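You operate a simulated robot arm through the tools that you are given. There is no shell and no other tool. Be economical: measure what you need, move in short steps, check, and stop when the job is done.

You run a simulated two-armed robot. Do the job below in one go: nothing can be reset, and whatever is moved stays where it is left.

JOB
Clean the roller at A5 and lift it into the bay at A6.
Fine: rub its dried glue off with the blue pad while both latches are shut, put the pad back, leave both latches open. What is to be rubbed or washed off counts as gone when no trace of it is left.

Only the result counts: the job must be done as asked and must still hold three seconds after the hand-in. Knocking over, shifting, dropping, spilling or breaking anything else fails it.

ROBOT AND FRAMES
Two 7-joint arms with two-finger parallel grippers on one trunk, on a base that drives. Base frame: it is fixed to the floor where the robot stands at the start and does not move with it; the origin is under the middle of the robot, x ahead of it, y to its left, z up. Units: cm, rad, N and s.
The left shoulder is at the start at [7, 13.4, 130.1], the right one opposite. With the tool pointing down near the work surface each hand reaches from about 10 to 60 cm from the robot's upright axis, wherever it stands, measured 20 degrees to its own side. Places, roughly: bay at A6 [50, 100, 80]; left latch [50, 60, 90]; pad (8x5x4 cm) [50, 10, 80]; right latch [50, 30, 90]. Payload 1.57 kg a hand.
The TCP of each hand is the grasp point between the finger pads, 3 cm short of the fingertips. In the tool frame z runs along the fingers and y along their closing line. Largest opening 8 cm; finger width 1.7, thickness 1.2; the body of the gripper, 4 by 8.2 cm, starts 8 cm behind the TCP.
Orientation is told as [roll, pitch, yaw] about the base's x, y, z axes, in that order, counted from this pose: with the fingers straight down and closing along the base's y, the tool's x points along the base's -x, its y along +y and its z along -z.

CONTROLS
- The arms move only by the tool nudge_tool. It takes "left_plan", "right_plan" or both (then of equal length, played together; a hand with none holds still); each is a list of rows, each a list of 3 entries, a list of its own where there are three numbers: the shift along the base's x, y, z in units of 400 mm (1.0 is 400 mm), then the turn, a rotation vector about the base's x, y, z in units of 45 degrees (1.0 is 45 degrees), then the finger opening in cm, from 0 to 8. In form: [[[dx, dy, dz], [rx, ry, rz], grip], ...]. A call has 1 to 20 rows; each row is the pose to reach, as a shift and turn from the pose commanded when the call began. A call with a number of a shift or a turn outside -1 to 1 is refused whole. Rows are played at 5 a second. More than 5 cm and 0.15 rad between two rows, or a gripper value outside its range, and nothing of the call is played. A pose out of reach is approached as far as the arm can. The call stops where the force on the tool passes 50 N (or 10 N more than at its start, if that is more) or the arm is blocked; 0.2 s more then pass. The fingers move at their own pace (about 15.3 cm/s each) and stop on an object; they squeeze with about 28 N. The grip force told is the motor's: it shows also when the fingers shut on nothing. Time passes only in rows, and 0.2 s behind the last, so rows that repeat a pose let the fingers close. It gives the time, the measured TCP pose, the force on the tool (base axes), the opening and the grip force at its end, in the units of the frame above (readings bear some noise), with the torque about the TCP (base axes, N m) and any sound that the robot's microphone picked up, and new pictures: "show" is both (left out), scene, wrist or none (wrist: the cameras of the hands that moved).
- Cameras (640 x 400 px; columns grow to the right, rows downward): "scene" is now at [12.67, 3.21, 151.82]; the picture's right is [0.40, -0.92, 0.00], its down [-0.62, -0.27, -0.73] and it looks along [0.67, 0.29, -0.68] (base axes); focal length 253 px, centre (320, 200). "left" rides on the left gripper at [7.2, 0.7, -12.2] in its tool frame; the picture's right is [-0.09, 1.00, 0.00], its down [-0.84, -0.08, -0.54] and it looks along [-0.54, -0.05, 0.84] (tool axes); focal length 238 px, centre (320, 200). "right" rides on the right gripper at [7.2, -0.7, -12.2] in its tool frame; the picture's right is [0.09, 1.00, 0.00], its down [-0.84, 0.08, -0.54] and it looks along [-0.54, 0.05, 0.84] (tool axes); focal length 238 px, centre (320, 200).
- slide_trunk(by): slides the trunk up (or, below 0, down) by that many cm; the arms and the scene camera ride with it, the base frame stays. It gives what a move gives, with no picture.
- steer(legs): drives the robot by 1 to 6 legs, each [ahead, left, turn to the left] in cm, cm and rad, along the robot's own axes; the way and the turn of a leg run together, so that a leg with both is an arc; at most 150 cm and 3.142 rad a leg. The arms and the cameras ride along, it lands a little off, and it stops where it bumps. It gives what a move gives, and a new picture of the scene camera.
- pan_tilt(pan, tilt): turns the head with the scene camera to pan (to the left, within 1.501 rad either way) and tilt (down, from -0.506 to 1.204), counted from straight ahead of the robot. It gives what a move gives, and a new picture of the scene camera.
- probe_pixels(camera, pixels): for up to 12 pixels [column, row] of the newest picture of that camera ("zoom" is the newest enlarged one), the place [x, y, z] in the base frame of the surface seen there, good to about 0.2 cm. The clock stands still meanwhile.
- close_up(camera, box): a new picture of the part [left, top, right, bottom] of that camera's present view, enlarged. The clock stands still meanwhile.
- finish_job(): hands the job in; it is judged then, once.

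Work in short steps. Measure before you move; look again where a grasp or a placing could have gone wrong, and mend it. You have 80 turns and 260 pictures in all, those below and enlarged ones among them. Open the grippers and draw the arms clear of the work before you hand the job in, unless the task says otherwise; then end with one line.

The tools are called after "Emit:" as a command line: name --argument value ..., lists and objects as JSON in quotes. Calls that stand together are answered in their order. nudge_tool: Moves the arms, as the interface text tells. Its arguments: {"type":"object","properties":{"left_plan":{"type":"array","items":{"type":"array"}},"right_plan":{"type":"array","items":{"type":"array"}},"show":{"type":"string","enum":["both","scene","wrist","none"]}},"required":[]} The other tools are called the same way: slide_trunk (by) slides the trunk up or down; steer (legs) drives the base; pan_tilt (pan, tilt) turns the head that bears the scene camera; probe_pixels (camera, pixels) gives the place of the surface under pixels of a picture; close_up (camera, box) takes an enlarged picture of a part of a camera's view; finish_job () hands the job in.

At the start:

```text
time: 0.0
left_tcp_pos: [31.03, 45.45, 119.84]
left_tcp_rot: [0.0, 0.0, -0.002]
left_ft_force: [-0.2, -0.2, -0.3]
left_wrist_torque: [0.0, -0.01, 0.02]
left_grip_width: 8.0
left_grasp_force: 0.1
right_tcp_pos: [44.28, 2.72, 122.31]
right_tcp_rot: [0.0, 0.0, 0.0]
right_ft_force: [-0.7, 0.2, -0.3]
right_wrist_torque: [-0.02, 0.02, 0.01]
right_grip_width: 8.0
right_grasp_force: 0.0
trunk travel left (down, up): [-87.5, 6.5]
robot x, y, heading: [0.21, -0.03, -0.001]
head pan, tilt: [0.407, 0.745]
```

scene: 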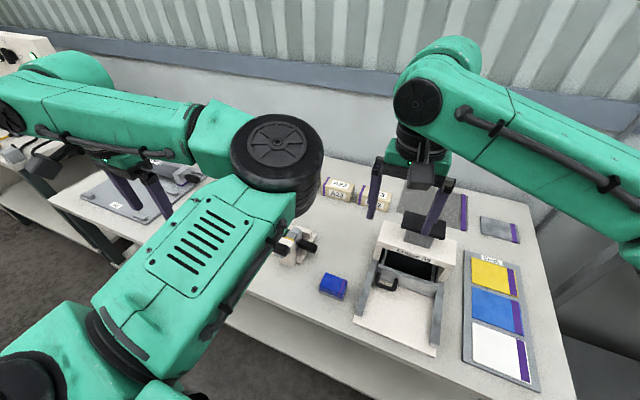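
right: 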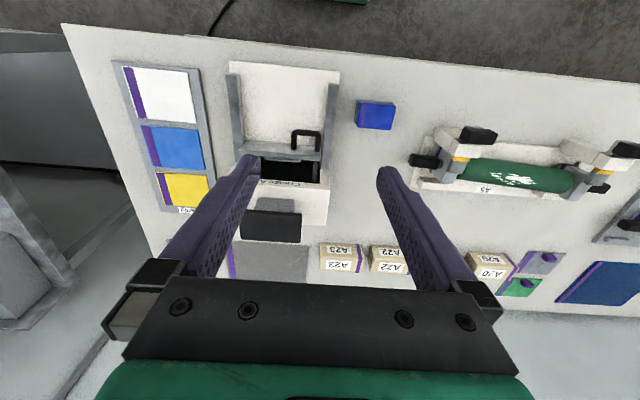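
left: 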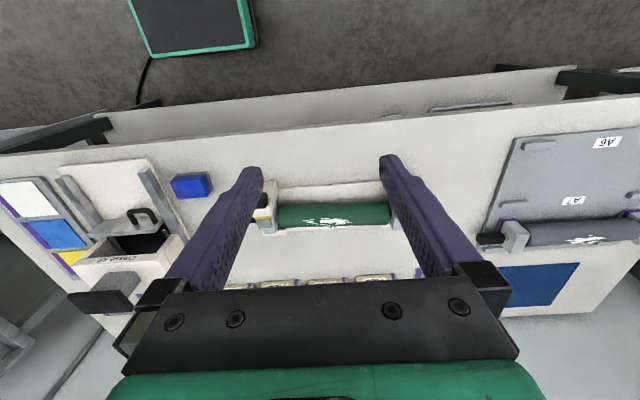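

The right wrist view shows the roller in its cradle (about 515,175), the blue pad at (375,115). I enlarge both wrist views to understand the latches and the bay.

Emit:
close_up --camera "right" --box '[340, 80, 640, 268]'

Emit:
close_up --camera "left" --box '[440, 100, 640, 280]'

Emit:
probe_pixels --camera "right" --pixels '[[375, 110], [480, 135], [425, 160], [515, 175], [540, 178], [627, 150], [600, 188], [460, 165], [575, 180], [440, 120], [400, 180]]'

Emit:
probe_pixels --camera "left" --pixels '[[190, 185], [300, 215], [370, 215], [330, 222], [510, 230], [490, 238], [580, 232], [605, 142], [575, 200], [540, 146], [630, 195], [560, 170]]'

```text
2.13 times, centred on (490, 174) of right
```

zoom: 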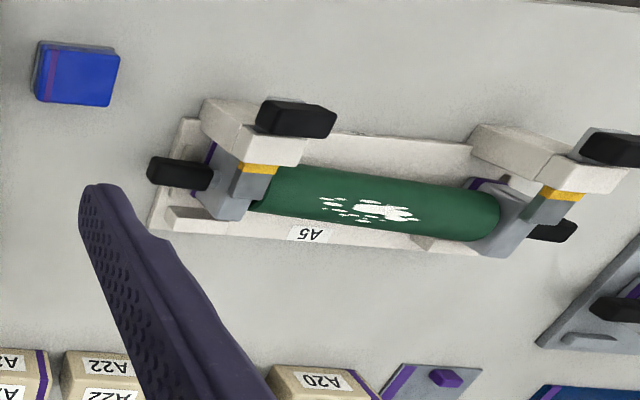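

```text
2.22 times, centred on (540, 190) of left
```

zoom: 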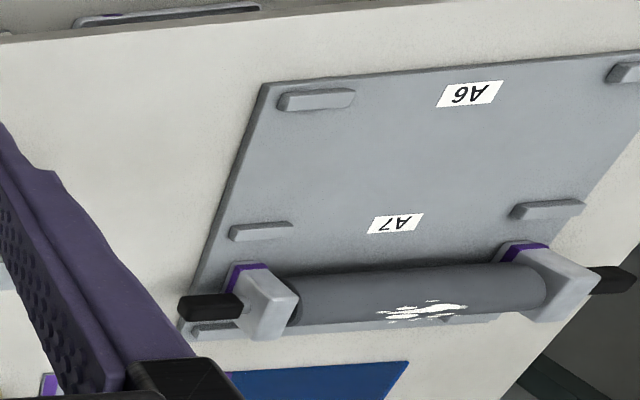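

```text
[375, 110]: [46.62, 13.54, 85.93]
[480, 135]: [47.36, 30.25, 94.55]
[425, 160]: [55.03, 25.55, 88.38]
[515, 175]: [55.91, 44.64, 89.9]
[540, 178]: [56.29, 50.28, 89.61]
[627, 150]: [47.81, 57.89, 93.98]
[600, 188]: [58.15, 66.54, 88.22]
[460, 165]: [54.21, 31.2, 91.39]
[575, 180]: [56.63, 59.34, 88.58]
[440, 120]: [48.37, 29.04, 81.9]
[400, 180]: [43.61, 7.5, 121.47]
```

```text
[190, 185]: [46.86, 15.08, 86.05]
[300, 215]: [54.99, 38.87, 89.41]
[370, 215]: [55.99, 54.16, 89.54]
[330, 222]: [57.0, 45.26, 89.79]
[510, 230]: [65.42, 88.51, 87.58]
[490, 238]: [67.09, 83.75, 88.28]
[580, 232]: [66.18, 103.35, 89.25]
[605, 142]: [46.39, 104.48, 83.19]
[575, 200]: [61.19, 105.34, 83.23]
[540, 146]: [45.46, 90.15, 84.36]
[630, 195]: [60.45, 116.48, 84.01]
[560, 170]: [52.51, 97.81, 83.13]
```

Roller runs along y from about 31 to 60 at x≈55, with dark handles outside each end; the pad is at (46.8,14). I drive left so that I stand in front of the roller and look again.

Emit:
steer --legs '[[0, 38, 0]]'

Emit:
pan_tilt --pan 0.1 --tilt 0.85

```text
time: 2.4
left_tcp_pos: [31.09, 83.42, 119.88]
left_tcp_rot: [0.004, 0.0, -0.003]
left_ft_force: [0.1, -0.1, 0.7]
left_wrist_torque: [0.01, -0.02, -0.02]
left_grip_width: 8.02
left_grasp_force: 0.0
right_tcp_pos: [44.33, 40.54, 122.3]
right_tcp_rot: [0.002, 0.0, -0.002]
right_ft_force: [0.2, -0.4, 0.8]
right_wrist_torque: [0.03, 0.03, -0.03]
right_grip_width: 7.99
right_grasp_force: 0.1
trunk travel left (down, up): [-87.5, 6.5]
robot x, y, heading: [0.1, 38.22, -0.001]
head pan, tilt: [0.407, 0.745]
```

scene: 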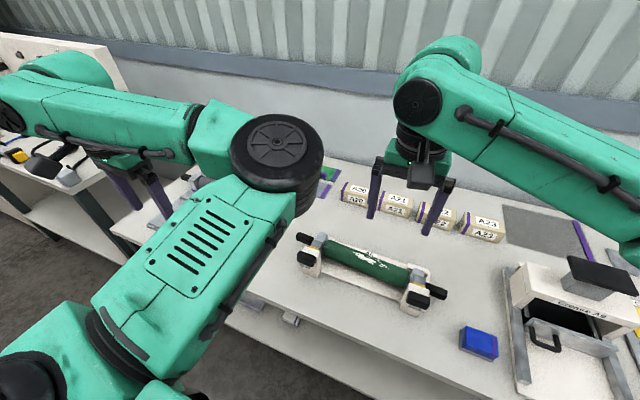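

```text
time: 3.2
left_tcp_pos: [31.1, 83.73, 119.8]
left_tcp_rot: [0.0, 0.0, -0.005]
left_ft_force: [-0.2, 0.0, -0.2]
left_wrist_torque: [-0.03, 0.01, -0.01]
left_grip_width: 7.98
left_grasp_force: 0.1
right_tcp_pos: [44.33, 41.04, 122.33]
right_tcp_rot: [-0.001, 0.0, -0.001]
right_ft_force: [0.1, 0.2, 0.1]
right_wrist_torque: [0.03, 0.03, -0.01]
right_grip_width: 7.98
right_grasp_force: 0.0
trunk travel left (down, up): [-87.5, 6.5]
robot x, y, heading: [0.38, 38.36, -0.004]
head pan, tilt: [0.099, 0.85]
```

scene: 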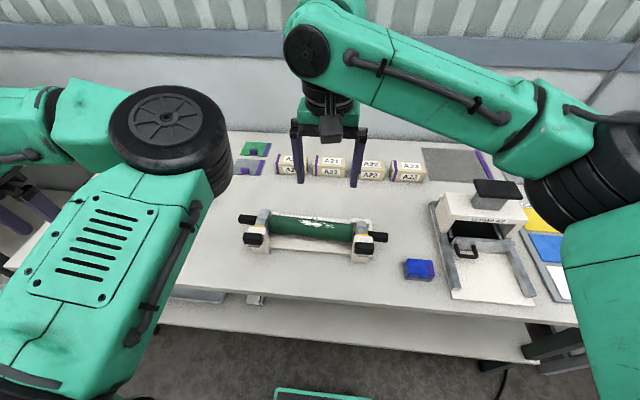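

The roller is now clearly in view around (310,235). I enlarge it from the scene camera and from the left wrist (bay).

Emit:
close_up --camera "scene" --box '[230, 190, 450, 290]'

Emit:
close_up --camera "right" --box '[180, 40, 480, 240]'

Emit:
close_up --camera "left" --box '[160, 40, 640, 340]'

```text
2.91 times, centred on (340, 240) of scene
```

zoom: 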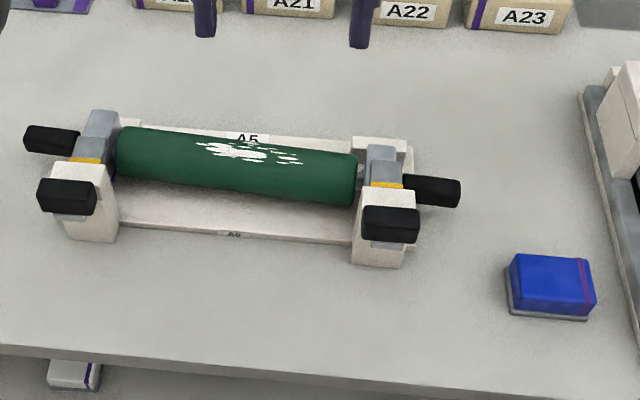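

```text
2.00 times, centred on (330, 140) of right
```

zoom: 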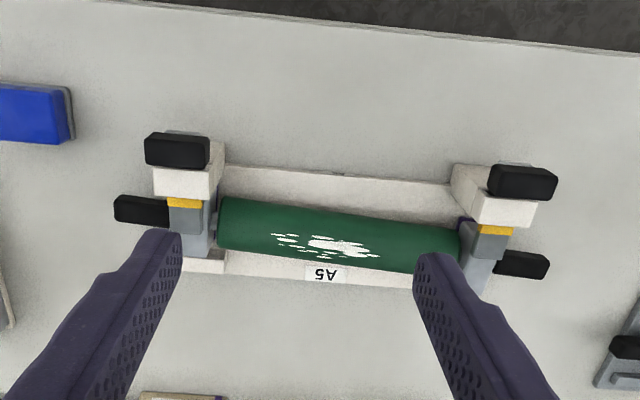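

```text
1.33 times, centred on (400, 190) of left
```

zoom: 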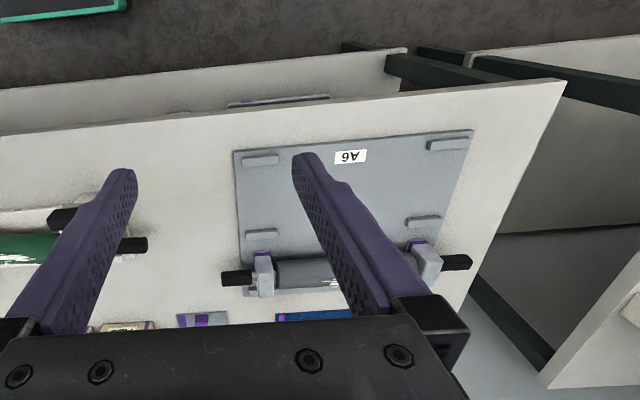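

I need detail of each latch, so I zoom tightly on both with the scene and right cameras.

Emit:
close_up --camera "scene" --box '[340, 210, 400, 270]'

Emit:
probe_pixels --camera "scene" --pixels '[[364, 243], [357, 244], [371, 244], [362, 257], [364, 232], [362, 219], [380, 237], [254, 239], [262, 225], [246, 219], [420, 266], [420, 272]]'

Emit:
close_up --camera "right" --box '[230, 95, 310, 175]'

Emit:
close_up --camera "right" --box '[390, 105, 470, 185]'

```text
6.67 times, centred on (370, 240) of scene
```

zoom: 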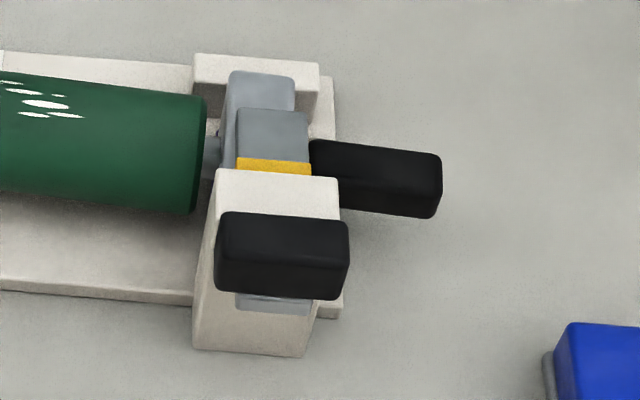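

```text
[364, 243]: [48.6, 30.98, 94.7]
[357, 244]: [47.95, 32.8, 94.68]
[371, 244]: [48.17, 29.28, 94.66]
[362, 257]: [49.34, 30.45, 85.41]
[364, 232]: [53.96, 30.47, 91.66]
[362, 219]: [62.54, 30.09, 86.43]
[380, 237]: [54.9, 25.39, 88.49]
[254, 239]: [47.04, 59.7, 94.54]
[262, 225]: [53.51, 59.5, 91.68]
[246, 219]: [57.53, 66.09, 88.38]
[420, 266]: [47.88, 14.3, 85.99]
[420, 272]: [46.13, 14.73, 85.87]
```

```text
5.00 times, centred on (270, 135) of right
```

zoom: 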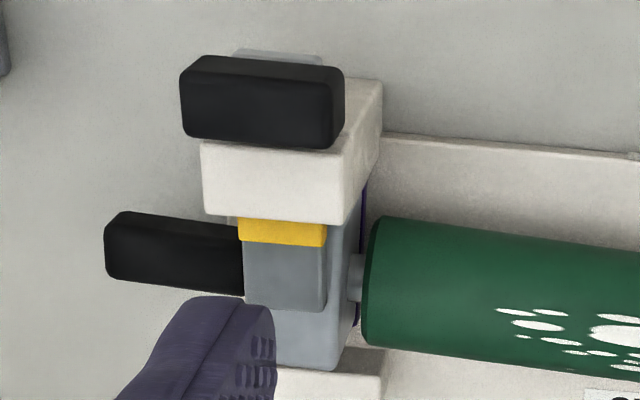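

```text
5.00 times, centred on (430, 145) of right
```

zoom: 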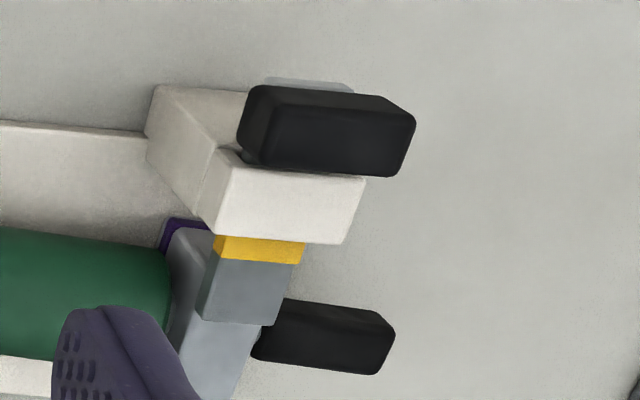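

Both latches are sliding bolts (grey bolt over the bearing block, black knob on the front) and are shut. Now I measure the pad precisely.

Emit:
close_up --camera "scene" --box '[390, 245, 450, 295]'

Emit:
probe_pixels --camera "scene" --pixels '[[406, 261], [432, 262], [406, 273], [433, 275], [419, 281], [432, 280], [404, 265], [330, 300], [310, 226], [310, 237], [310, 220]]'

```text
8.00 times, centred on (420, 270) of scene
```

zoom: 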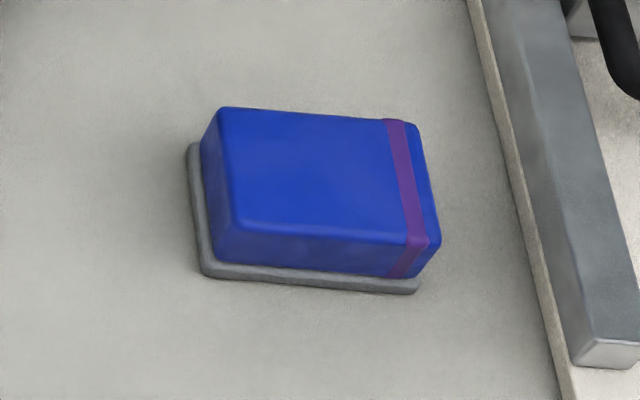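

```text
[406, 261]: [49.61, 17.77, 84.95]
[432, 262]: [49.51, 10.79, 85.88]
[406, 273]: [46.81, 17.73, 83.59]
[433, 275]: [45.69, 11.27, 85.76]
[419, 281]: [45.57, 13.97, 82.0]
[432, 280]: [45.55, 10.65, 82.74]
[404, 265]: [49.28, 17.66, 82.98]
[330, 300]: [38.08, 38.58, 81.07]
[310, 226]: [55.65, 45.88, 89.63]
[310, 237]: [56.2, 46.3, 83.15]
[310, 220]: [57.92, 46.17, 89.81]
```

I probe the pad's top corners and roller profile in fine zooms.

Emit:
probe_pixels --camera "zoom" --pixels '[[224, 114], [410, 130], [424, 236], [240, 220], [325, 170], [200, 240], [410, 285], [220, 270]]'

Emit:
close_up --camera "scene" --box '[260, 205, 360, 255]'

Emit:
probe_pixels --camera "zoom" --pixels '[[80, 75], [80, 120], [90, 160], [320, 85], [320, 110], [320, 130], [320, 150], [320, 170], [330, 190], [560, 130], [560, 180]]'

```text
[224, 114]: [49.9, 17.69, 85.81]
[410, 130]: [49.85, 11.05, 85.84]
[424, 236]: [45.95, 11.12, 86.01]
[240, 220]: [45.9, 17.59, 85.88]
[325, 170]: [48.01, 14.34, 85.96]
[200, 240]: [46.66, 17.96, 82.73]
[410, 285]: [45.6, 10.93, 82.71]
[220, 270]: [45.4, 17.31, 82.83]
```

```text
6.40 times, centred on (310, 230) of scene
```

zoom: 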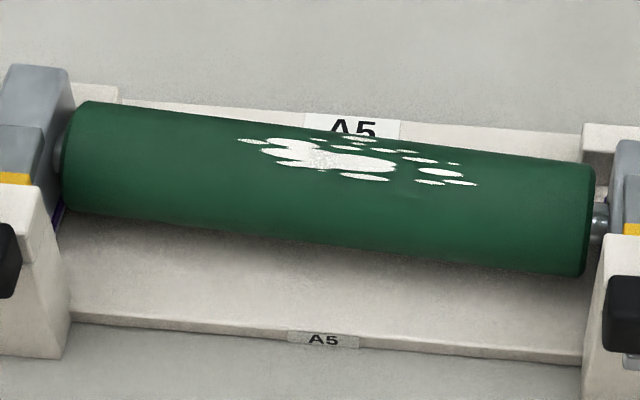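

```text
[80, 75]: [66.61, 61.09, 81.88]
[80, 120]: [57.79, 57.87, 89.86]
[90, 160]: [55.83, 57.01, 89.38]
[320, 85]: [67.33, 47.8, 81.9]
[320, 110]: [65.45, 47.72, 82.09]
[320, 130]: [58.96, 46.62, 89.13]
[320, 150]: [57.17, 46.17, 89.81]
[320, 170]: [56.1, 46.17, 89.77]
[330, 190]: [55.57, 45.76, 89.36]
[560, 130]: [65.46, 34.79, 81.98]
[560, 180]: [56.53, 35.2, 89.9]
```

Pad: centre (47.9, 14.35), top z 86, 8 cm along y; roller axis x≈57, z≈86.9, r≈3. I bring the right hand over the pad while yawing 45° for a grasp across its 5 cm width.

Emit:
nudge_tool --right_plan '[[[0.015, -0.11, 0], [0, 0, 0.17], 8], [[0.03, -0.22, 0], [0, 0, 0.34], 8], [[0.045, -0.33, 0], [0, 0, 0.5], 8], [[0.06, -0.44, 0], [0, 0, 0.67], 8], [[0.075, -0.55, 0], [0, 0, 0.84], 8], [[0.09, -0.667, 0], [0, 0, 1.0], 8]]' --show "none"

Emit:
nudge_tool --right_plan '[[[0, 0, -0.09], [0, 0, 0.17], 8], [[0, 0, -0.18], [0, 0, 0.34], 8], [[0, 0, -0.27], [0, 0, 0.5], 8], [[0, 0, -0.36], [0, 0, 0.67], 8], [[0, 0, -0.45], [0, 0, 0.84], 8], [[0, 0, -0.55], [0, 0, 1.0], 8]]'

```text
time: 4.6
left_tcp_pos: [31.18, 83.59, 119.95]
left_tcp_rot: [0.001, 0.001, -0.004]
left_ft_force: [0.1, 0.1, 0.0]
left_wrist_torque: [-0.01, -0.02, -0.01]
left_grip_width: 8.02
left_grasp_force: 0.0
right_tcp_pos: [48.09, 13.98, 122.3]
right_tcp_rot: [0.0, -0.003, 0.784]
right_ft_force: [0.2, -0.4, -0.7]
right_wrist_torque: [0.05, -0.02, 0.03]
right_grip_width: 8.02
right_grasp_force: 0.0
trunk travel left (down, up): [-87.5, 6.5]
robot x, y, heading: [0.13, 38.32, -0.004]
head pan, tilt: [0.099, 0.85]
```

```text
time: 6.0
left_tcp_pos: [31.14, 83.56, 119.71]
left_tcp_rot: [0.002, 0.0, -0.003]
left_ft_force: [-0.6, 0.7, 0.6]
left_wrist_torque: [0.02, 0.01, -0.02]
left_grip_width: 8.0
left_grasp_force: 0.0
right_tcp_pos: [48.08, 14.21, 100.21]
right_tcp_rot: [-0.001, -0.001, 1.571]
right_ft_force: [0.1, 0.7, 0.1]
right_wrist_torque: [0.01, 0.0, -0.04]
right_grip_width: 7.99
right_grasp_force: 0.0
trunk travel left (down, up): [-87.5, 6.5]
robot x, y, heading: [0.36, 38.59, -0.003]
head pan, tilt: [0.099, 0.85]
```

scene: 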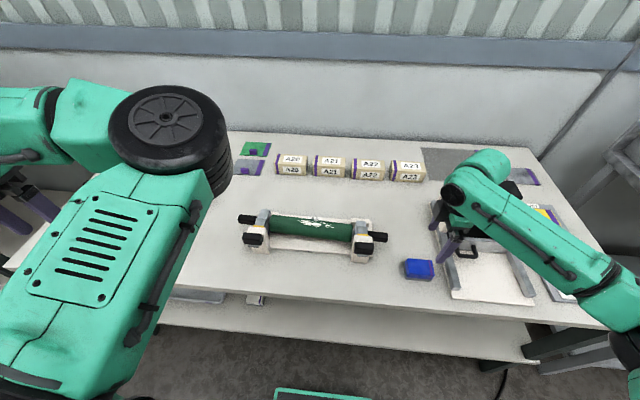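
right: 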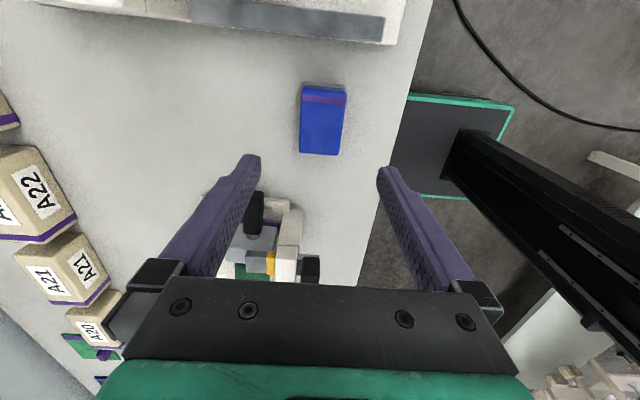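

The hand is over the pad at z 100; I check the pad in the right view.

Emit:
probe_pixels --camera "right" --pixels '[[304, 90], [343, 92], [303, 151], [337, 152], [322, 120]]'

```text
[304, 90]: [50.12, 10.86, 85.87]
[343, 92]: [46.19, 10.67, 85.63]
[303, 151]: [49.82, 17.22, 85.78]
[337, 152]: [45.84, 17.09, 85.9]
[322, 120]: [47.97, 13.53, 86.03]
```

Pad centre agrees with the TCP. I descend to z≈86.4 and close.

Emit:
nudge_tool --right_plan '[[[-0.002, 0, -0.11], [0, 0, 0], 8], [[-0.002, 0, -0.22], [0, 0, 0], 8], [[-0.002, 0, -0.3], [0, 0, 0], 8], [[-0.002, 0, -0.345], [0, 0, 0], 8], [[-0.002, 0, -0.345], [0, 0, 0], 8], [[-0.002, 0, -0.345], [0, 0, 0], 4], [[-0.002, 0, -0.345], [0, 0, 0], 4], [[-0.002, 0, -0.345], [0, 0, 0], 4]]'

```text
time: 7.8
left_tcp_pos: [31.23, 83.66, 119.73]
left_tcp_rot: [0.004, 0.0, -0.004]
left_ft_force: [-0.6, -0.3, -0.1]
left_wrist_torque: [0.0, 0.02, -0.01]
left_grip_width: 7.97
left_grasp_force: 0.0
right_tcp_pos: [47.92, 14.15, 86.47]
right_tcp_rot: [-0.001, 0.0, 1.569]
right_ft_force: [-0.5, -0.7, -0.7]
right_wrist_torque: [0.01, -0.03, 0.03]
right_grip_width: 4.71
right_grasp_force: 27.7
trunk travel left (down, up): [-87.5, 6.5]
robot x, y, heading: [0.49, 38.18, 0.001]
head pan, tilt: [0.099, 0.85]
```

scene: 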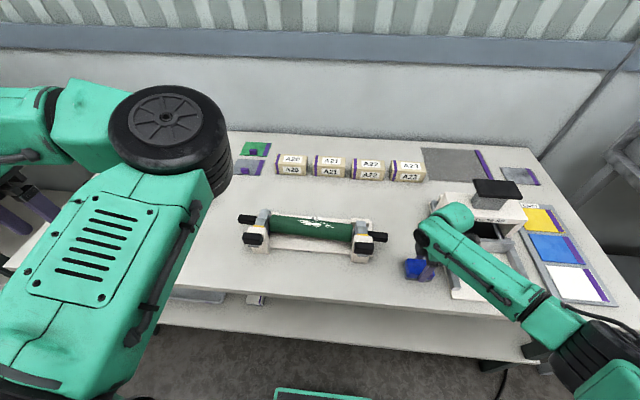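
right: 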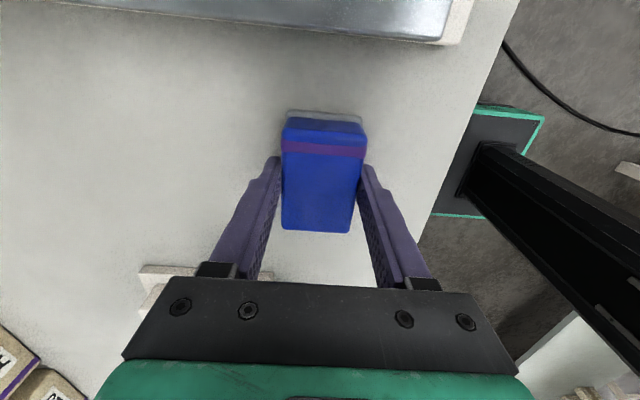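

Pad gripped (width 4.7). I lift straight up, then carry it above the roller at (57, 45, 101).

Emit:
nudge_tool --right_plan '[[[0, 0, 0.12], [0, 0, 0], 4], [[0, 0, 0.24], [0, 0, 0], 4], [[0, 0, 0.36], [0, 0, 0], 4], [[0.033, 0.11, 0.36], [0, 0, 0], 4], [[0.065, 0.22, 0.36], [0, 0, 0], 4], [[0.098, 0.33, 0.36], [0, 0, 0], 4], [[0.13, 0.44, 0.36], [0, 0, 0], 4], [[0.163, 0.55, 0.36], [0, 0, 0], 4], [[0.195, 0.66, 0.36], [0, 0, 0], 4], [[0.227, 0.76, 0.36], [0, 0, 0], 4], [[0.227, 0.76, 0.36], [0, 0, 0], 4]]'

```text
time: 10.2
left_tcp_pos: [31.29, 83.47, 119.88]
left_tcp_rot: [0.003, 0.002, -0.003]
left_ft_force: [0.4, 0.1, 0.1]
left_wrist_torque: [0.01, 0.02, -0.01]
left_grip_width: 8.0
left_grasp_force: 0.0
right_tcp_pos: [56.17, 41.41, 100.78]
right_tcp_rot: [-0.001, -0.004, 1.569]
right_ft_force: [-0.3, -0.5, -1.2]
right_wrist_torque: [0.02, 0.08, -0.01]
right_grip_width: 4.73
right_grasp_force: 27.9
right hand out of reach, approached as far as the arm can: row 10, 11
trunk travel left (down, up): [-87.5, 6.5]
robot x, y, heading: [-0.12, 38.39, 0.001]
head pan, tilt: [0.099, 0.85]
```

scene: 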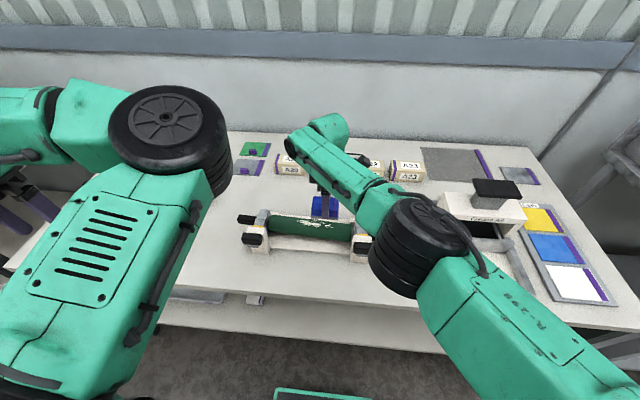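
right: 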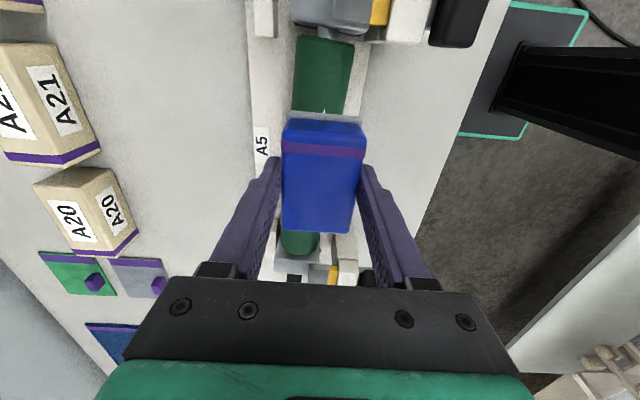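

The hand reached its limit short at y 41.4. I check how much room the base has in front of the table before driving closer.

Emit:
probe_pixels --camera "scene" --pixels '[[300, 393], [345, 399], [330, 350], [330, 340], [330, 302], [330, 290], [250, 340], [450, 345]]'

Emit:
probe_pixels --camera "right" --pixels '[[465, 60], [458, 135], [500, 100], [520, 138], [440, 60]]'

```text
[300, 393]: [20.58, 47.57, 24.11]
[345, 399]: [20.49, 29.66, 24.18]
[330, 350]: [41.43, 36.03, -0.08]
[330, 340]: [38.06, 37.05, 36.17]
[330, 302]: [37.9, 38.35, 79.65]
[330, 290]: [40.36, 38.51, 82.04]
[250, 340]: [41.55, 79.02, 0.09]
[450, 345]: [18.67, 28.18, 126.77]
```

```text
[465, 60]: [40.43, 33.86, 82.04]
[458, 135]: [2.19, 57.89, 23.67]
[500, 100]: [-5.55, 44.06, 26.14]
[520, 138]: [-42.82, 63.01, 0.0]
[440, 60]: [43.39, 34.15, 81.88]
```

There is 17 cm between the base front (x 21) and the table (x 38). I back the hand off a little first, then drive 9 cm ahead and 15 cm left.

Emit:
nudge_tool --right_plan '[[[-0.08, -0.08, 0.05], [0, 0, 0], 4], [[-0.16, -0.16, 0.05], [0, 0, 0], 4]]' --show "none"

Emit:
steer --legs '[[9, 15, 0]]'

```text
time: 10.8
left_tcp_pos: [31.13, 83.5, 119.74]
left_tcp_rot: [0.004, -0.001, -0.003]
left_ft_force: [-0.8, 0.5, 0.3]
left_wrist_torque: [0.06, 0.0, -0.02]
left_grip_width: 8.02
left_grasp_force: 0.0
right_tcp_pos: [57.74, 35.51, 101.54]
right_tcp_rot: [0.003, -0.004, 1.57]
right_ft_force: [-0.1, -1.2, -0.7]
right_wrist_torque: [0.04, 0.01, -0.01]
right_grip_width: 4.71
right_grasp_force: 28.0
right hand out of reach, approached as far as the arm can: row 1, 2
trunk travel left (down, up): [-87.5, 6.5]
robot x, y, heading: [0.06, 38.38, -0.003]
head pan, tilt: [0.099, 0.85]
```

```text
time: 12.3
left_tcp_pos: [40.06, 98.33, 120.0]
left_tcp_rot: [0.004, -0.001, -0.004]
left_ft_force: [0.0, -0.9, 0.3]
left_wrist_torque: [0.04, -0.01, -0.03]
left_grip_width: 8.01
left_grasp_force: 0.0
right_tcp_pos: [66.62, 50.32, 101.56]
right_tcp_rot: [-0.001, -0.003, 1.569]
right_ft_force: [0.0, -0.3, 0.1]
right_wrist_torque: [0.04, -0.01, 0.02]
right_grip_width: 4.71
right_grasp_force: 28.1
trunk travel left (down, up): [-87.5, 6.5]
robot x, y, heading: [9.24, 53.25, -0.001]
head pan, tilt: [0.099, 0.85]
```

scene: 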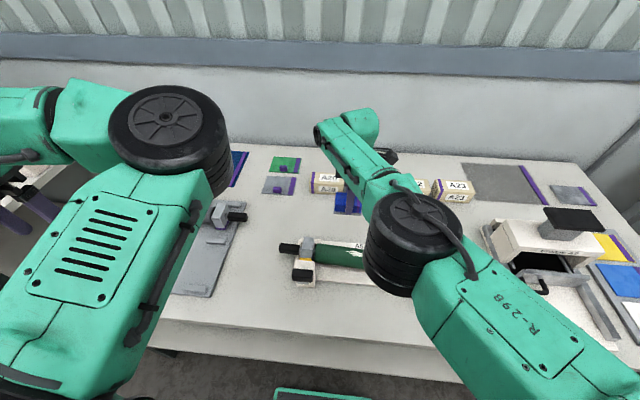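

The hand now sits at (66.6, 50.3, 101.6), but the commanded pose may differ; I play a zero row to see where it settles.

Emit:
nudge_tool --right_plan '[[[0, 0, 0], [0, 0, 0], 4], [[0, 0, 0], [0, 0, 0], 4]]' --show "none"

```text
time: 12.9
left_tcp_pos: [40.18, 98.63, 119.86]
left_tcp_rot: [0.0, -0.001, -0.003]
left_ft_force: [0.8, -0.8, -0.2]
left_wrist_torque: [-0.01, -0.03, -0.03]
left_grip_width: 8.01
left_grasp_force: 0.0
right_tcp_pos: [66.7, 50.56, 101.63]
right_tcp_rot: [0.001, -0.002, 1.569]
right_ft_force: [-0.1, 0.0, -0.7]
right_wrist_torque: [0.0, 0.02, 0.0]
right_grip_width: 4.73
right_grasp_force: 28.1
trunk travel left (down, up): [-87.5, 6.5]
robot x, y, heading: [9.04, 53.14, -0.0]
head pan, tilt: [0.099, 0.85]
```

Stable. I move over the roller to (57, 45.5, 98).

Emit:
nudge_tool --right_plan '[[[-0.08, -0.04, 0], [0, 0, 0], 4], [[-0.16, -0.08, 0], [0, 0, 0], 4], [[-0.2425, -0.125, -0.04], [0, 0, 0], 4], [[-0.2425, -0.125, -0.09], [0, 0, 0], 4]]'

```text
time: 13.9
left_tcp_pos: [40.21, 98.69, 119.83]
left_tcp_rot: [0.002, 0.0, -0.004]
left_ft_force: [-0.2, -0.7, 0.0]
left_wrist_torque: [0.02, 0.01, -0.06]
left_grip_width: 8.03
left_grasp_force: 0.1
right_tcp_pos: [66.62, 50.47, 101.57]
right_tcp_rot: [0.001, -0.001, 1.568]
right_ft_force: [0.1, 0.0, -1.4]
right_wrist_torque: [-0.05, -0.02, 0.03]
right_grip_width: 4.73
right_grasp_force: 27.6
right hand out of reach, approached as far as the arm can: row 1, 2, 3, 4
trunk travel left (down, up): [-87.5, 6.5]
robot x, y, heading: [8.83, 53.34, -0.005]
head pan, tilt: [0.099, 0.85]
```

scene: 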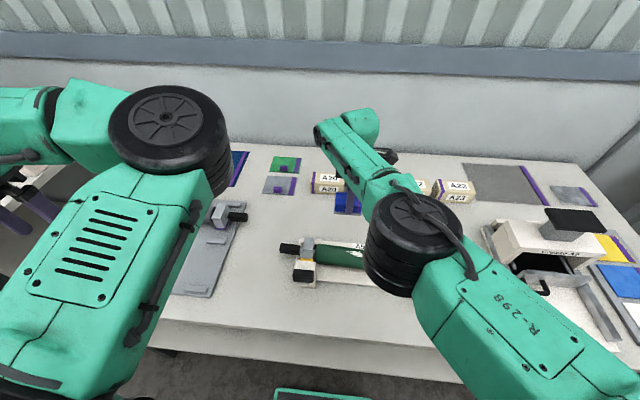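
right: 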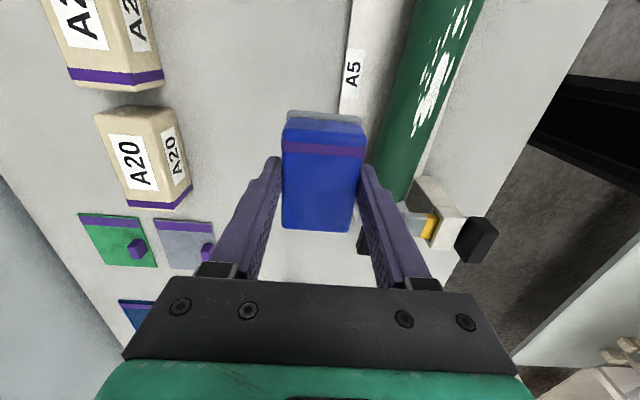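

The arm appears stuck at a joint limit due to the 90° yaw. I try to unwind the yaw by about 25°.

Emit:
nudge_tool --right_plan '[[[0, 0, 0], [0, 0, -0.15], 4], [[0, 0, 0], [0, 0, -0.3], 4], [[0, 0, 0], [0, 0, -0.45], 4], [[0, 0, 0], [0, 0, -0.6], 4]]' --show "none"

Emit:
nudge_tool --right_plan '[[[-0.05, -0.03, 0], [0, 0, 0], 4], [[-0.1, -0.06, 0], [0, 0, 0], 4]]' --show "none"

```text
time: 14.9
left_tcp_pos: [40.18, 98.64, 119.86]
left_tcp_rot: [0.001, 0.001, -0.003]
left_ft_force: [0.3, -0.3, 0.1]
left_wrist_torque: [-0.02, 0.0, 0.01]
left_grip_width: 8.02
left_grasp_force: 0.0
right_tcp_pos: [66.66, 50.59, 101.59]
right_tcp_rot: [0.004, 0.001, 1.097]
right_ft_force: [-0.1, 1.1, -1.1]
right_wrist_torque: [-0.01, 0.0, -0.02]
right_grip_width: 4.73
right_grasp_force: 27.8
trunk travel left (down, up): [-87.5, 6.5]
robot x, y, heading: [9.31, 53.4, -0.002]
head pan, tilt: [0.099, 0.85]
```

```text
time: 15.5
left_tcp_pos: [40.27, 98.66, 119.82]
left_tcp_rot: [0.001, 0.0, -0.003]
left_ft_force: [0.4, -0.2, 0.7]
left_wrist_torque: [0.01, 0.01, 0.0]
left_grip_width: 8.0
left_grasp_force: 0.1
right_tcp_pos: [66.73, 50.71, 101.58]
right_tcp_rot: [0.003, 0.001, 1.098]
right_ft_force: [-0.3, 0.1, -0.9]
right_wrist_torque: [-0.03, -0.01, 0.0]
right_grip_width: 4.72
right_grasp_force: 27.8
right hand out of reach, approached as far as the arm can: row 1, 2
trunk travel left (down, up): [-87.5, 6.5]
robot x, y, heading: [9.26, 53.24, -0.005]
head pan, tilt: [0.099, 0.85]
```

Turning works but moving in does not. I test moving right (-y) and up.

Emit:
nudge_tool --right_plan '[[[0, -0.05, 0], [0, 0, 0], 4], [[0, -0.1, 0], [0, 0, 0], 4], [[0, -0.2, 0], [0, 0, 0], 4]]' --show "none"

Emit:
nudge_tool --right_plan '[[[0, 0, 0.05], [0, 0, 0], 4], [[0, 0, 0.1], [0, 0, 0], 4], [[0, 0, 0.2], [0, 0, 0], 4]]' --show "none"

```text
time: 16.3
left_tcp_pos: [40.24, 98.74, 119.78]
left_tcp_rot: [0.001, 0.0, -0.004]
left_ft_force: [0.7, -0.9, 0.1]
left_wrist_torque: [-0.03, -0.02, -0.03]
left_grip_width: 8.02
left_grasp_force: 0.1
right_tcp_pos: [66.99, 50.41, 101.64]
right_tcp_rot: [0.001, -0.004, 1.1]
right_ft_force: [-0.1, -0.7, -0.8]
right_wrist_torque: [0.01, 0.02, 0.0]
right_grip_width: 4.72
right_grasp_force: 28.6
right hand out of reach, approached as far as the arm can: row 1, 2, 3
trunk travel left (down, up): [-87.5, 6.5]
robot x, y, heading: [9.42, 53.37, 0.0]
head pan, tilt: [0.099, 0.85]
```

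```text
time: 17.1
left_tcp_pos: [40.12, 98.66, 119.81]
left_tcp_rot: [0.001, 0.001, -0.003]
left_ft_force: [0.4, 0.2, 0.4]
left_wrist_torque: [-0.03, -0.03, 0.01]
left_grip_width: 8.02
left_grasp_force: 0.1
right_tcp_pos: [67.32, 50.51, 109.65]
right_tcp_rot: [0.003, 0.002, 1.097]
right_ft_force: [-0.5, 0.7, -1.1]
right_wrist_torque: [-0.02, -0.03, 0.03]
right_grip_width: 4.72
right_grasp_force: 27.9
right hand out of reach, approached as far as the arm can: row 3
trunk travel left (down, up): [-87.5, 6.5]
robot x, y, heading: [9.04, 53.38, 0.001]
head pan, tilt: [0.099, 0.85]
```

Up works. I unwind the yaw further while pulling back.

Emit:
nudge_tool --right_plan '[[[0, 0, 0.03], [0, 0, -0.15], 4], [[0, 0, 0.06], [0, 0, -0.3], 4], [[0, 0, 0.09], [0, 0, -0.45], 4], [[0, 0, 0.12], [0, 0, -0.6], 4], [[0, 0, 0.15], [0, 0, -0.75], 4], [[-0.05, -0.03, 0.15], [0, 0, -0.9], 4], [[-0.1, -0.06, 0.15], [0, 0, -1.0], 4], [[-0.18, -0.12, 0.15], [0, 0, -1.0], 4], [[-0.26, -0.18, 0.15], [0, 0, -1.0], 4]]' --show "scene"

```text
time: 19.1
left_tcp_pos: [40.16, 98.58, 119.82]
left_tcp_rot: [0.003, 0.001, -0.005]
left_ft_force: [0.6, -0.5, 0.2]
left_wrist_torque: [0.03, 0.02, -0.06]
left_grip_width: 8.01
left_grasp_force: 0.0
right_tcp_pos: [67.56, 47.0, 116.92]
right_tcp_rot: [-0.018, 0.001, 0.312]
right_ft_force: [-0.3, 2.7, -2.8]
right_wrist_torque: [-0.15, -0.06, 0.03]
right_grip_width: 4.7
right_grasp_force: 28.0
right hand out of reach, approached as far as the arm can: row 6, 7, 8, 9
trunk travel left (down, up): [-87.5, 6.5]
robot x, y, heading: [9.28, 53.45, -0.001]
head pan, tilt: [0.099, 0.85]
```

scene: 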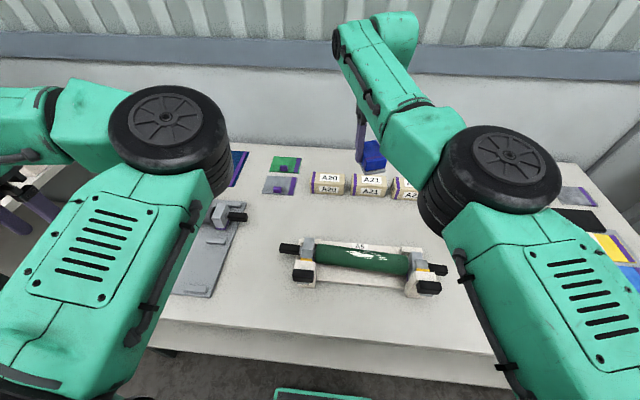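

It moved partly. I try pulling back again in small steps, with x only.

Emit:
nudge_tool --right_plan '[[[-0.03, -0.05, 0], [0, 0, 0], 4], [[-0.06, -0.1, 0], [0, 0, 0], 4], [[-0.1, -0.15, 0], [0, 0, 0], 4], [[-0.14, -0.2, 0], [0, 0, 0], 4], [[-0.18, -0.25, 0], [0, 0, 0], 4]]' --show "none"

```text
time: 20.3
left_tcp_pos: [40.09, 98.53, 119.88]
left_tcp_rot: [0.004, -0.001, -0.001]
left_ft_force: [0.1, -0.3, 0.1]
left_wrist_torque: [0.02, 0.0, 0.02]
left_grip_width: 8.03
left_grasp_force: 0.1
right_tcp_pos: [67.77, 35.58, 121.19]
right_tcp_rot: [-0.035, 0.011, 0.316]
right_ft_force: [-1.0, 0.2, -0.2]
right_wrist_torque: [0.04, 0.03, 0.01]
right_grip_width: 4.71
right_grasp_force: 28.4
right hand out of reach, approached as far as the arm can: row 1, 2, 3, 4, 5
trunk travel left (down, up): [-87.5, 6.5]
robot x, y, heading: [8.67, 53.18, -0.002]
head pan, tilt: [0.099, 0.85]
```

It slides to -y but x won't shrink. Let me look at the arm posture before choosing.

Emit:
pan_tilt --pan -0.5 --tilt 0.6

```text
time: 21.3
left_tcp_pos: [40.26, 98.63, 119.81]
left_tcp_rot: [-0.001, -0.002, -0.003]
left_ft_force: [0.3, 0.1, 0.3]
left_wrist_torque: [-0.01, -0.01, -0.01]
left_grip_width: 8.0
left_grasp_force: 0.1
right_tcp_pos: [67.67, 36.08, 121.24]
right_tcp_rot: [-0.041, 0.01, 0.312]
right_ft_force: [0.2, 0.7, -1.0]
right_wrist_torque: [0.0, 0.01, 0.01]
right_grip_width: 4.71
right_grasp_force: 27.9
trunk travel left (down, up): [-87.5, 6.5]
robot x, y, heading: [9.1, 53.39, -0.0]
head pan, tilt: [-0.499, 0.6]
```

scene: 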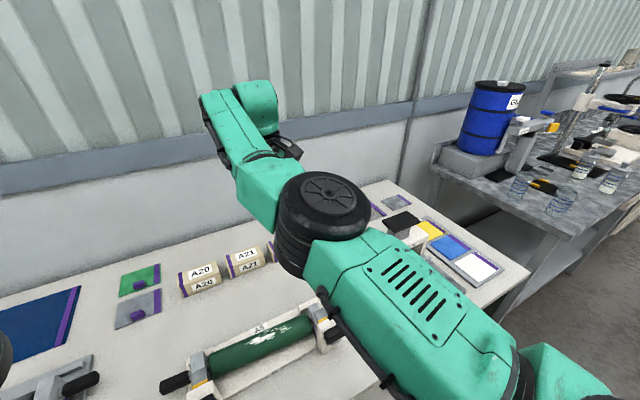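

The elbow is out to the right and raised. I try more -y with the yaw returning to zero, to reach the starting type of posture.

Emit:
nudge_tool --right_plan '[[[0, -0.05, 0], [0, 0, -0.13], 4], [[0, -0.1, 0], [0, 0, -0.26], 4], [[0, -0.2, 0], [0, 0, -0.4], 4], [[0, -0.3, 0], [0, 0, -0.4], 4], [[-0.05, -0.35, 0], [0, 0, -0.4], 4], [[-0.1, -0.4, 0], [0, 0, -0.4], 4], [[-0.15, -0.45, 0], [0, 0, -0.4], 4]]' --show "none"

Emit:
nudge_tool --right_plan '[[[-0.05, 0, 0], [0, 0, 0], 4], [[-0.1, 0, 0], [0, 0, 0], 4], [[-0.2, 0, 0], [0, 0, 0], 4], [[-0.3, 0, 0], [0, 0, 0], 4]]' --show "scene"

```text
time: 22.9
left_tcp_pos: [40.0, 98.44, 119.9]
left_tcp_rot: [0.003, 0.0, -0.003]
left_ft_force: [-0.1, -0.4, 1.0]
left_wrist_torque: [0.02, -0.03, -0.01]
left_grip_width: 8.02
left_grasp_force: 0.0
right_tcp_pos: [61.52, 17.35, 121.2]
right_tcp_rot: [0.006, 0.0, -0.002]
right_ft_force: [0.7, -0.2, 0.6]
right_wrist_torque: [0.01, -0.02, 0.01]
right_grip_width: 4.73
right_grasp_force: 28.5
right hand out of reach, approached as far as the arm can: row 4
trunk travel left (down, up): [-87.5, 6.5]
robot x, y, heading: [9.3, 53.13, 0.006]
head pan, tilt: [-0.499, 0.6]
```

```text
time: 23.9
left_tcp_pos: [40.06, 98.68, 119.74]
left_tcp_rot: [0.002, -0.003, -0.003]
left_ft_force: [1.0, -0.6, 0.1]
left_wrist_torque: [0.0, -0.02, -0.06]
left_grip_width: 8.02
left_grasp_force: 0.1
right_tcp_pos: [49.8, 17.06, 121.4]
right_tcp_rot: [0.001, -0.001, -0.002]
right_ft_force: [-0.2, 0.2, -0.6]
right_wrist_torque: [0.01, -0.01, 0.02]
right_grip_width: 4.72
right_grasp_force: 27.8
right hand out of reach, approached as far as the arm can: row 4
trunk travel left (down, up): [-87.5, 6.5]
robot x, y, heading: [9.0, 53.3, -0.002]
head pan, tilt: [-0.499, 0.6]
```

scene: 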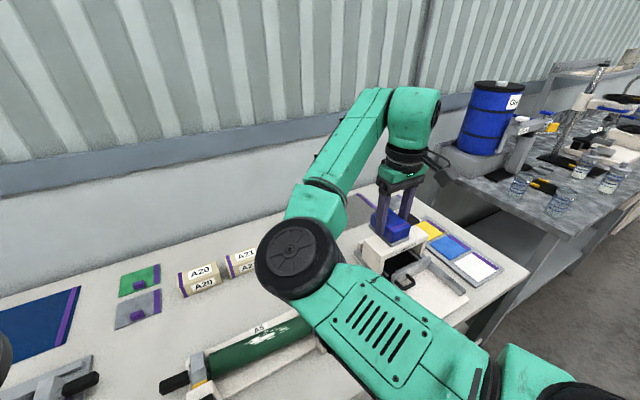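

Free again, but the elbow seems to have swung inward. I probe the joints' places.

Emit:
probe_pixels --camera "scene" --pixels '[[293, 255], [415, 105], [550, 370], [400, 310], [335, 160]]'

Emit:
pan_tilt --pan 0.8 --tilt 0.6

Emit:
close_up --camera "right" --box '[0, 0, 640, 400]'

```text
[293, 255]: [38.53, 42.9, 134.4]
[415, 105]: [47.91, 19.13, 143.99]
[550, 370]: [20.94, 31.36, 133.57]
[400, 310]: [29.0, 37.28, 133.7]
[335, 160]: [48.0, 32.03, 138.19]
```

```text
time: 25.4
left_tcp_pos: [40.23, 98.62, 119.89]
left_tcp_rot: [0.002, 0.0, -0.004]
left_ft_force: [0.4, 0.1, -0.7]
left_wrist_torque: [0.0, -0.04, 0.0]
left_grip_width: 7.99
left_grasp_force: 0.0
right_tcp_pos: [50.04, 16.9, 121.33]
right_tcp_rot: [0.003, 0.001, -0.003]
right_ft_force: [0.1, -0.4, -0.9]
right_wrist_torque: [-0.01, -0.03, -0.01]
right_grip_width: 4.7
right_grasp_force: 27.8
trunk travel left (down, up): [-87.5, 6.5]
robot x, y, heading: [9.42, 53.26, 0.003]
head pan, tilt: [0.799, 0.6]
```

scene: 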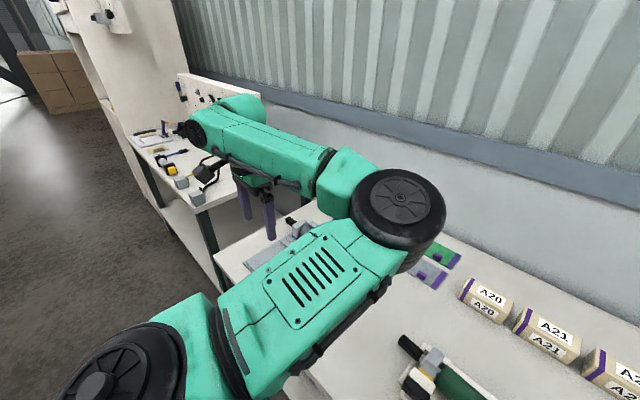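

```text
1.00 times, centred on (320, 200) of right
```

zoom: 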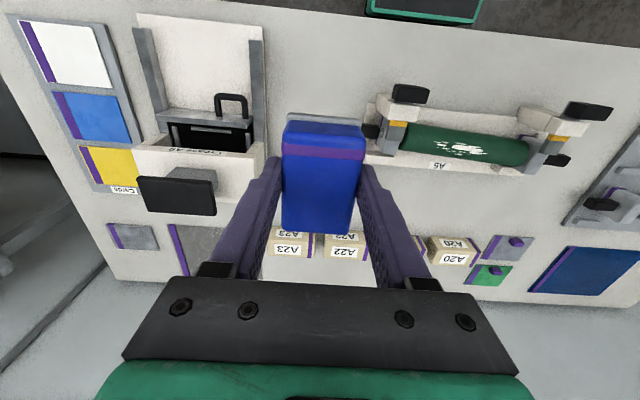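

The arm had been caught fully stretched; it is now elbow-in and free. I'll keep within a shorter radius: carry the pad at yaw 0 to (53, 45, 108); rubbing works at yaw 0 also.

Emit:
nudge_tool --right_plan '[[[0, 0.1, 0], [0, 0, 0], 4], [[0, 0.2, 0], [0, 0, 0], 4], [[0, 0.3, -0.04], [0, 0, 0], 4], [[0, 0.4, -0.08], [0, 0, 0], 4], [[0, 0.5, -0.14], [0, 0, 0], 4], [[0.03, 0.6, -0.2], [0, 0, 0], 4], [[0.06, 0.7, -0.28], [0, 0, 0], 4], [[0.07, 0.7, -0.32], [0, 0, 0], 4]]' --show "none"

Emit:
pan_tilt --pan -0.1 --tilt 0.8

```text
refused: row 7 steps farther than a row can; nothing moved
```

```text
time: 26.6
left_tcp_pos: [40.23, 98.57, 119.86]
left_tcp_rot: [0.004, 0.001, -0.004]
left_ft_force: [0.0, -1.0, 0.0]
left_wrist_torque: [0.0, -0.02, -0.04]
left_grip_width: 8.01
left_grasp_force: 0.1
right_tcp_pos: [50.02, 16.88, 121.3]
right_tcp_rot: [0.002, 0.001, -0.004]
right_ft_force: [-0.3, -0.6, -2.0]
right_wrist_torque: [-0.01, 0.01, 0.0]
right_grip_width: 4.75
right_grasp_force: 27.9
trunk travel left (down, up): [-87.5, 6.5]
robot x, y, heading: [9.22, 53.13, -0.005]
head pan, tilt: [-0.099, 0.799]
```

scene: 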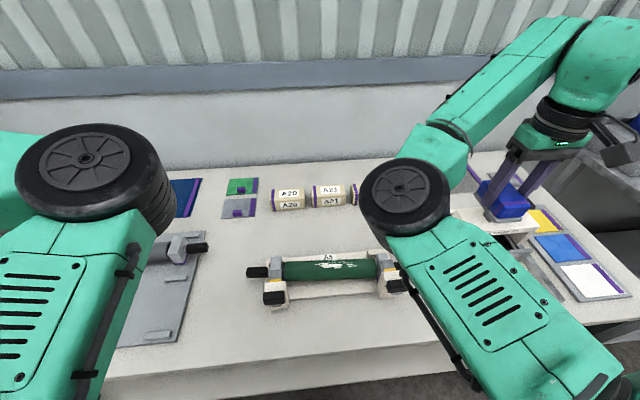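

The call was refused for row size; I resend with smaller steps.

Emit:
nudge_tool --right_plan '[[[0, 0.1, 0], [0, 0, 0], 4], [[0, 0.2, 0], [0, 0, 0], 4], [[0, 0.3, -0.04], [0, 0, 0], 4], [[0, 0.4, -0.08], [0, 0, 0], 4], [[0, 0.5, -0.12], [0, 0, 0], 4], [[0.03, 0.58, -0.18], [0, 0, 0], 4], [[0.05, 0.65, -0.24], [0, 0, 0], 4], [[0.07, 0.7, -0.32], [0, 0, 0], 4], [[0.07, 0.7, -0.32], [0, 0, 0], 4]]'

```text
time: 28.8
left_tcp_pos: [40.32, 98.74, 119.85]
left_tcp_rot: [0.002, -0.001, -0.003]
left_ft_force: [-0.2, -0.1, 0.8]
left_wrist_torque: [0.02, 0.02, 0.01]
left_grip_width: 8.02
left_grasp_force: 0.1
right_tcp_pos: [59.52, 38.88, 101.81]
right_tcp_rot: [-0.077, -0.03, -0.07]
right_ft_force: [0.1, 0.3, -0.6]
right_wrist_torque: [0.01, 0.04, 0.0]
right_grip_width: 4.72
right_grasp_force: 28.2
right hand out of reach, approached as far as the arm can: row 1, 2, 3, 4, 5, 6, 7, 8, 9
trunk travel left (down, up): [-87.5, 6.5]
robot x, y, heading: [8.87, 53.47, -0.005]
head pan, tilt: [-0.099, 0.799]
stopped in row 9 (right hand): the arm was blocked; the commanded pose is now the measured one
```

scene: 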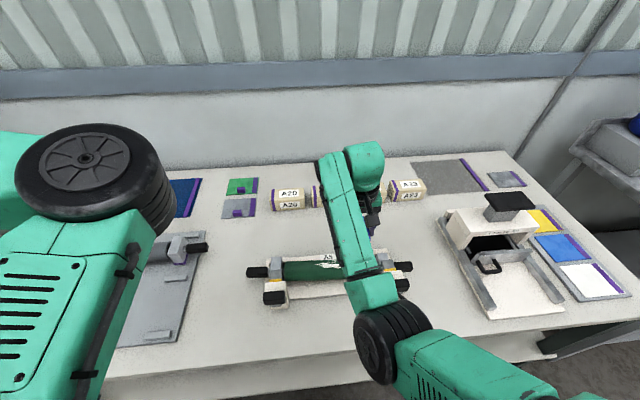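
right: 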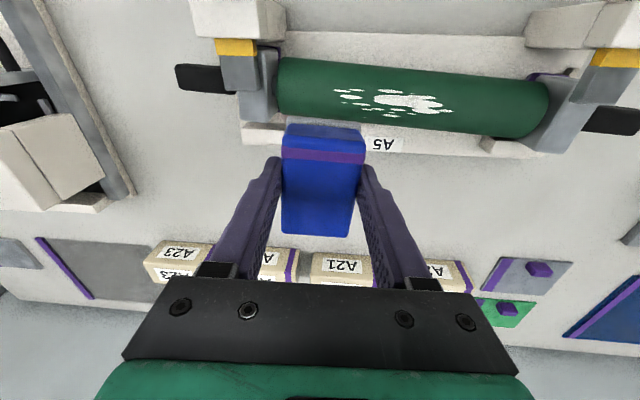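

"Blocked" was reported: I check heights of the forearm/elbow near the right latch, and the latch itself.

Emit:
probe_pixels --camera "scene" --pixels '[[365, 285], [380, 345], [350, 230], [402, 285], [402, 266], [355, 260], [430, 330], [480, 380]]'

Emit:
close_up --camera "scene" --box '[240, 180, 440, 320]'

```text
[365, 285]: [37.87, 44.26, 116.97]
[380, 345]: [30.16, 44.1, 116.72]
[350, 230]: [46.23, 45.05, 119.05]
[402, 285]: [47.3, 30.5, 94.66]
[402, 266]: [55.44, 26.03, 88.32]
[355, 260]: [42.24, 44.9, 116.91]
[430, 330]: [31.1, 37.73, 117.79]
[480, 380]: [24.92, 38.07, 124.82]
```

```text
2.86 times, centred on (340, 250) of scene
```

zoom: 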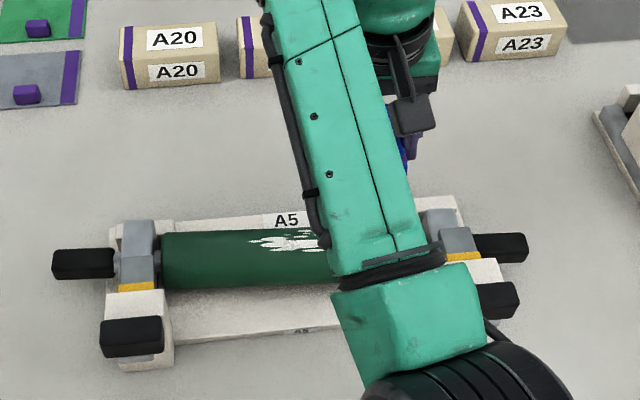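

Nothing was touched (forearm bottom well above). The arm is awkward here because the base is too far right: I raise the hand and then drive left, so the roller lies as the pad did at the pick (24 cm to the right of the robot).

Emit:
nudge_tool --right_plan '[[[-0.01, 0, 0.06], [0.02, 0.01, 0.02], 4], [[-0.02, 0, 0.15], [0.05, 0.02, 0.05], 4], [[-0.04, 0, 0.25], [0.1, 0.04, 0.09], 4], [[-0.1, 0, 0.32], [0.1, 0.04, 0.09], 4], [[-0.18, 0, 0.38], [0.1, 0.04, 0.09], 4], [[-0.26, 0, 0.42], [0.1, 0.04, 0.09], 4]]' --show "scene"

```text
time: 30.2
left_tcp_pos: [40.14, 98.68, 119.81]
left_tcp_rot: [0.001, 0.001, -0.002]
left_ft_force: [-0.4, 0.7, -0.1]
left_wrist_torque: [0.02, -0.01, 0.0]
left_grip_width: 7.99
left_grasp_force: 0.2
right_tcp_pos: [64.92, 36.49, 111.82]
right_tcp_rot: [0.006, 0.007, 0.007]
right_ft_force: [0.5, 0.2, -0.2]
right_wrist_torque: [-0.01, -0.01, 0.0]
right_grip_width: 4.71
right_grasp_force: 27.4
right hand out of reach, approached as far as the arm can: row 1, 2, 3, 4, 5, 6
trunk travel left (down, up): [-87.5, 6.5]
robot x, y, heading: [9.44, 53.34, 0.0]
head pan, tilt: [-0.099, 0.799]
```

scene: 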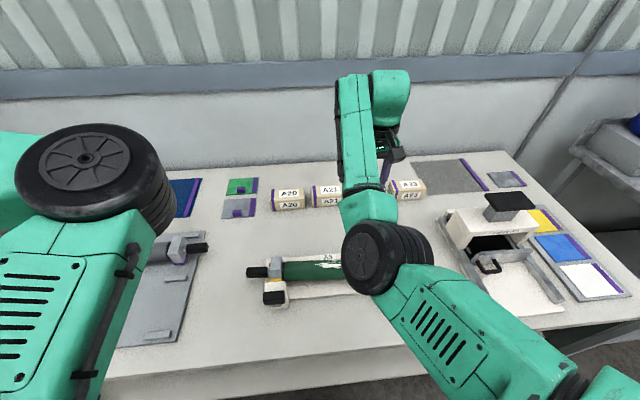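

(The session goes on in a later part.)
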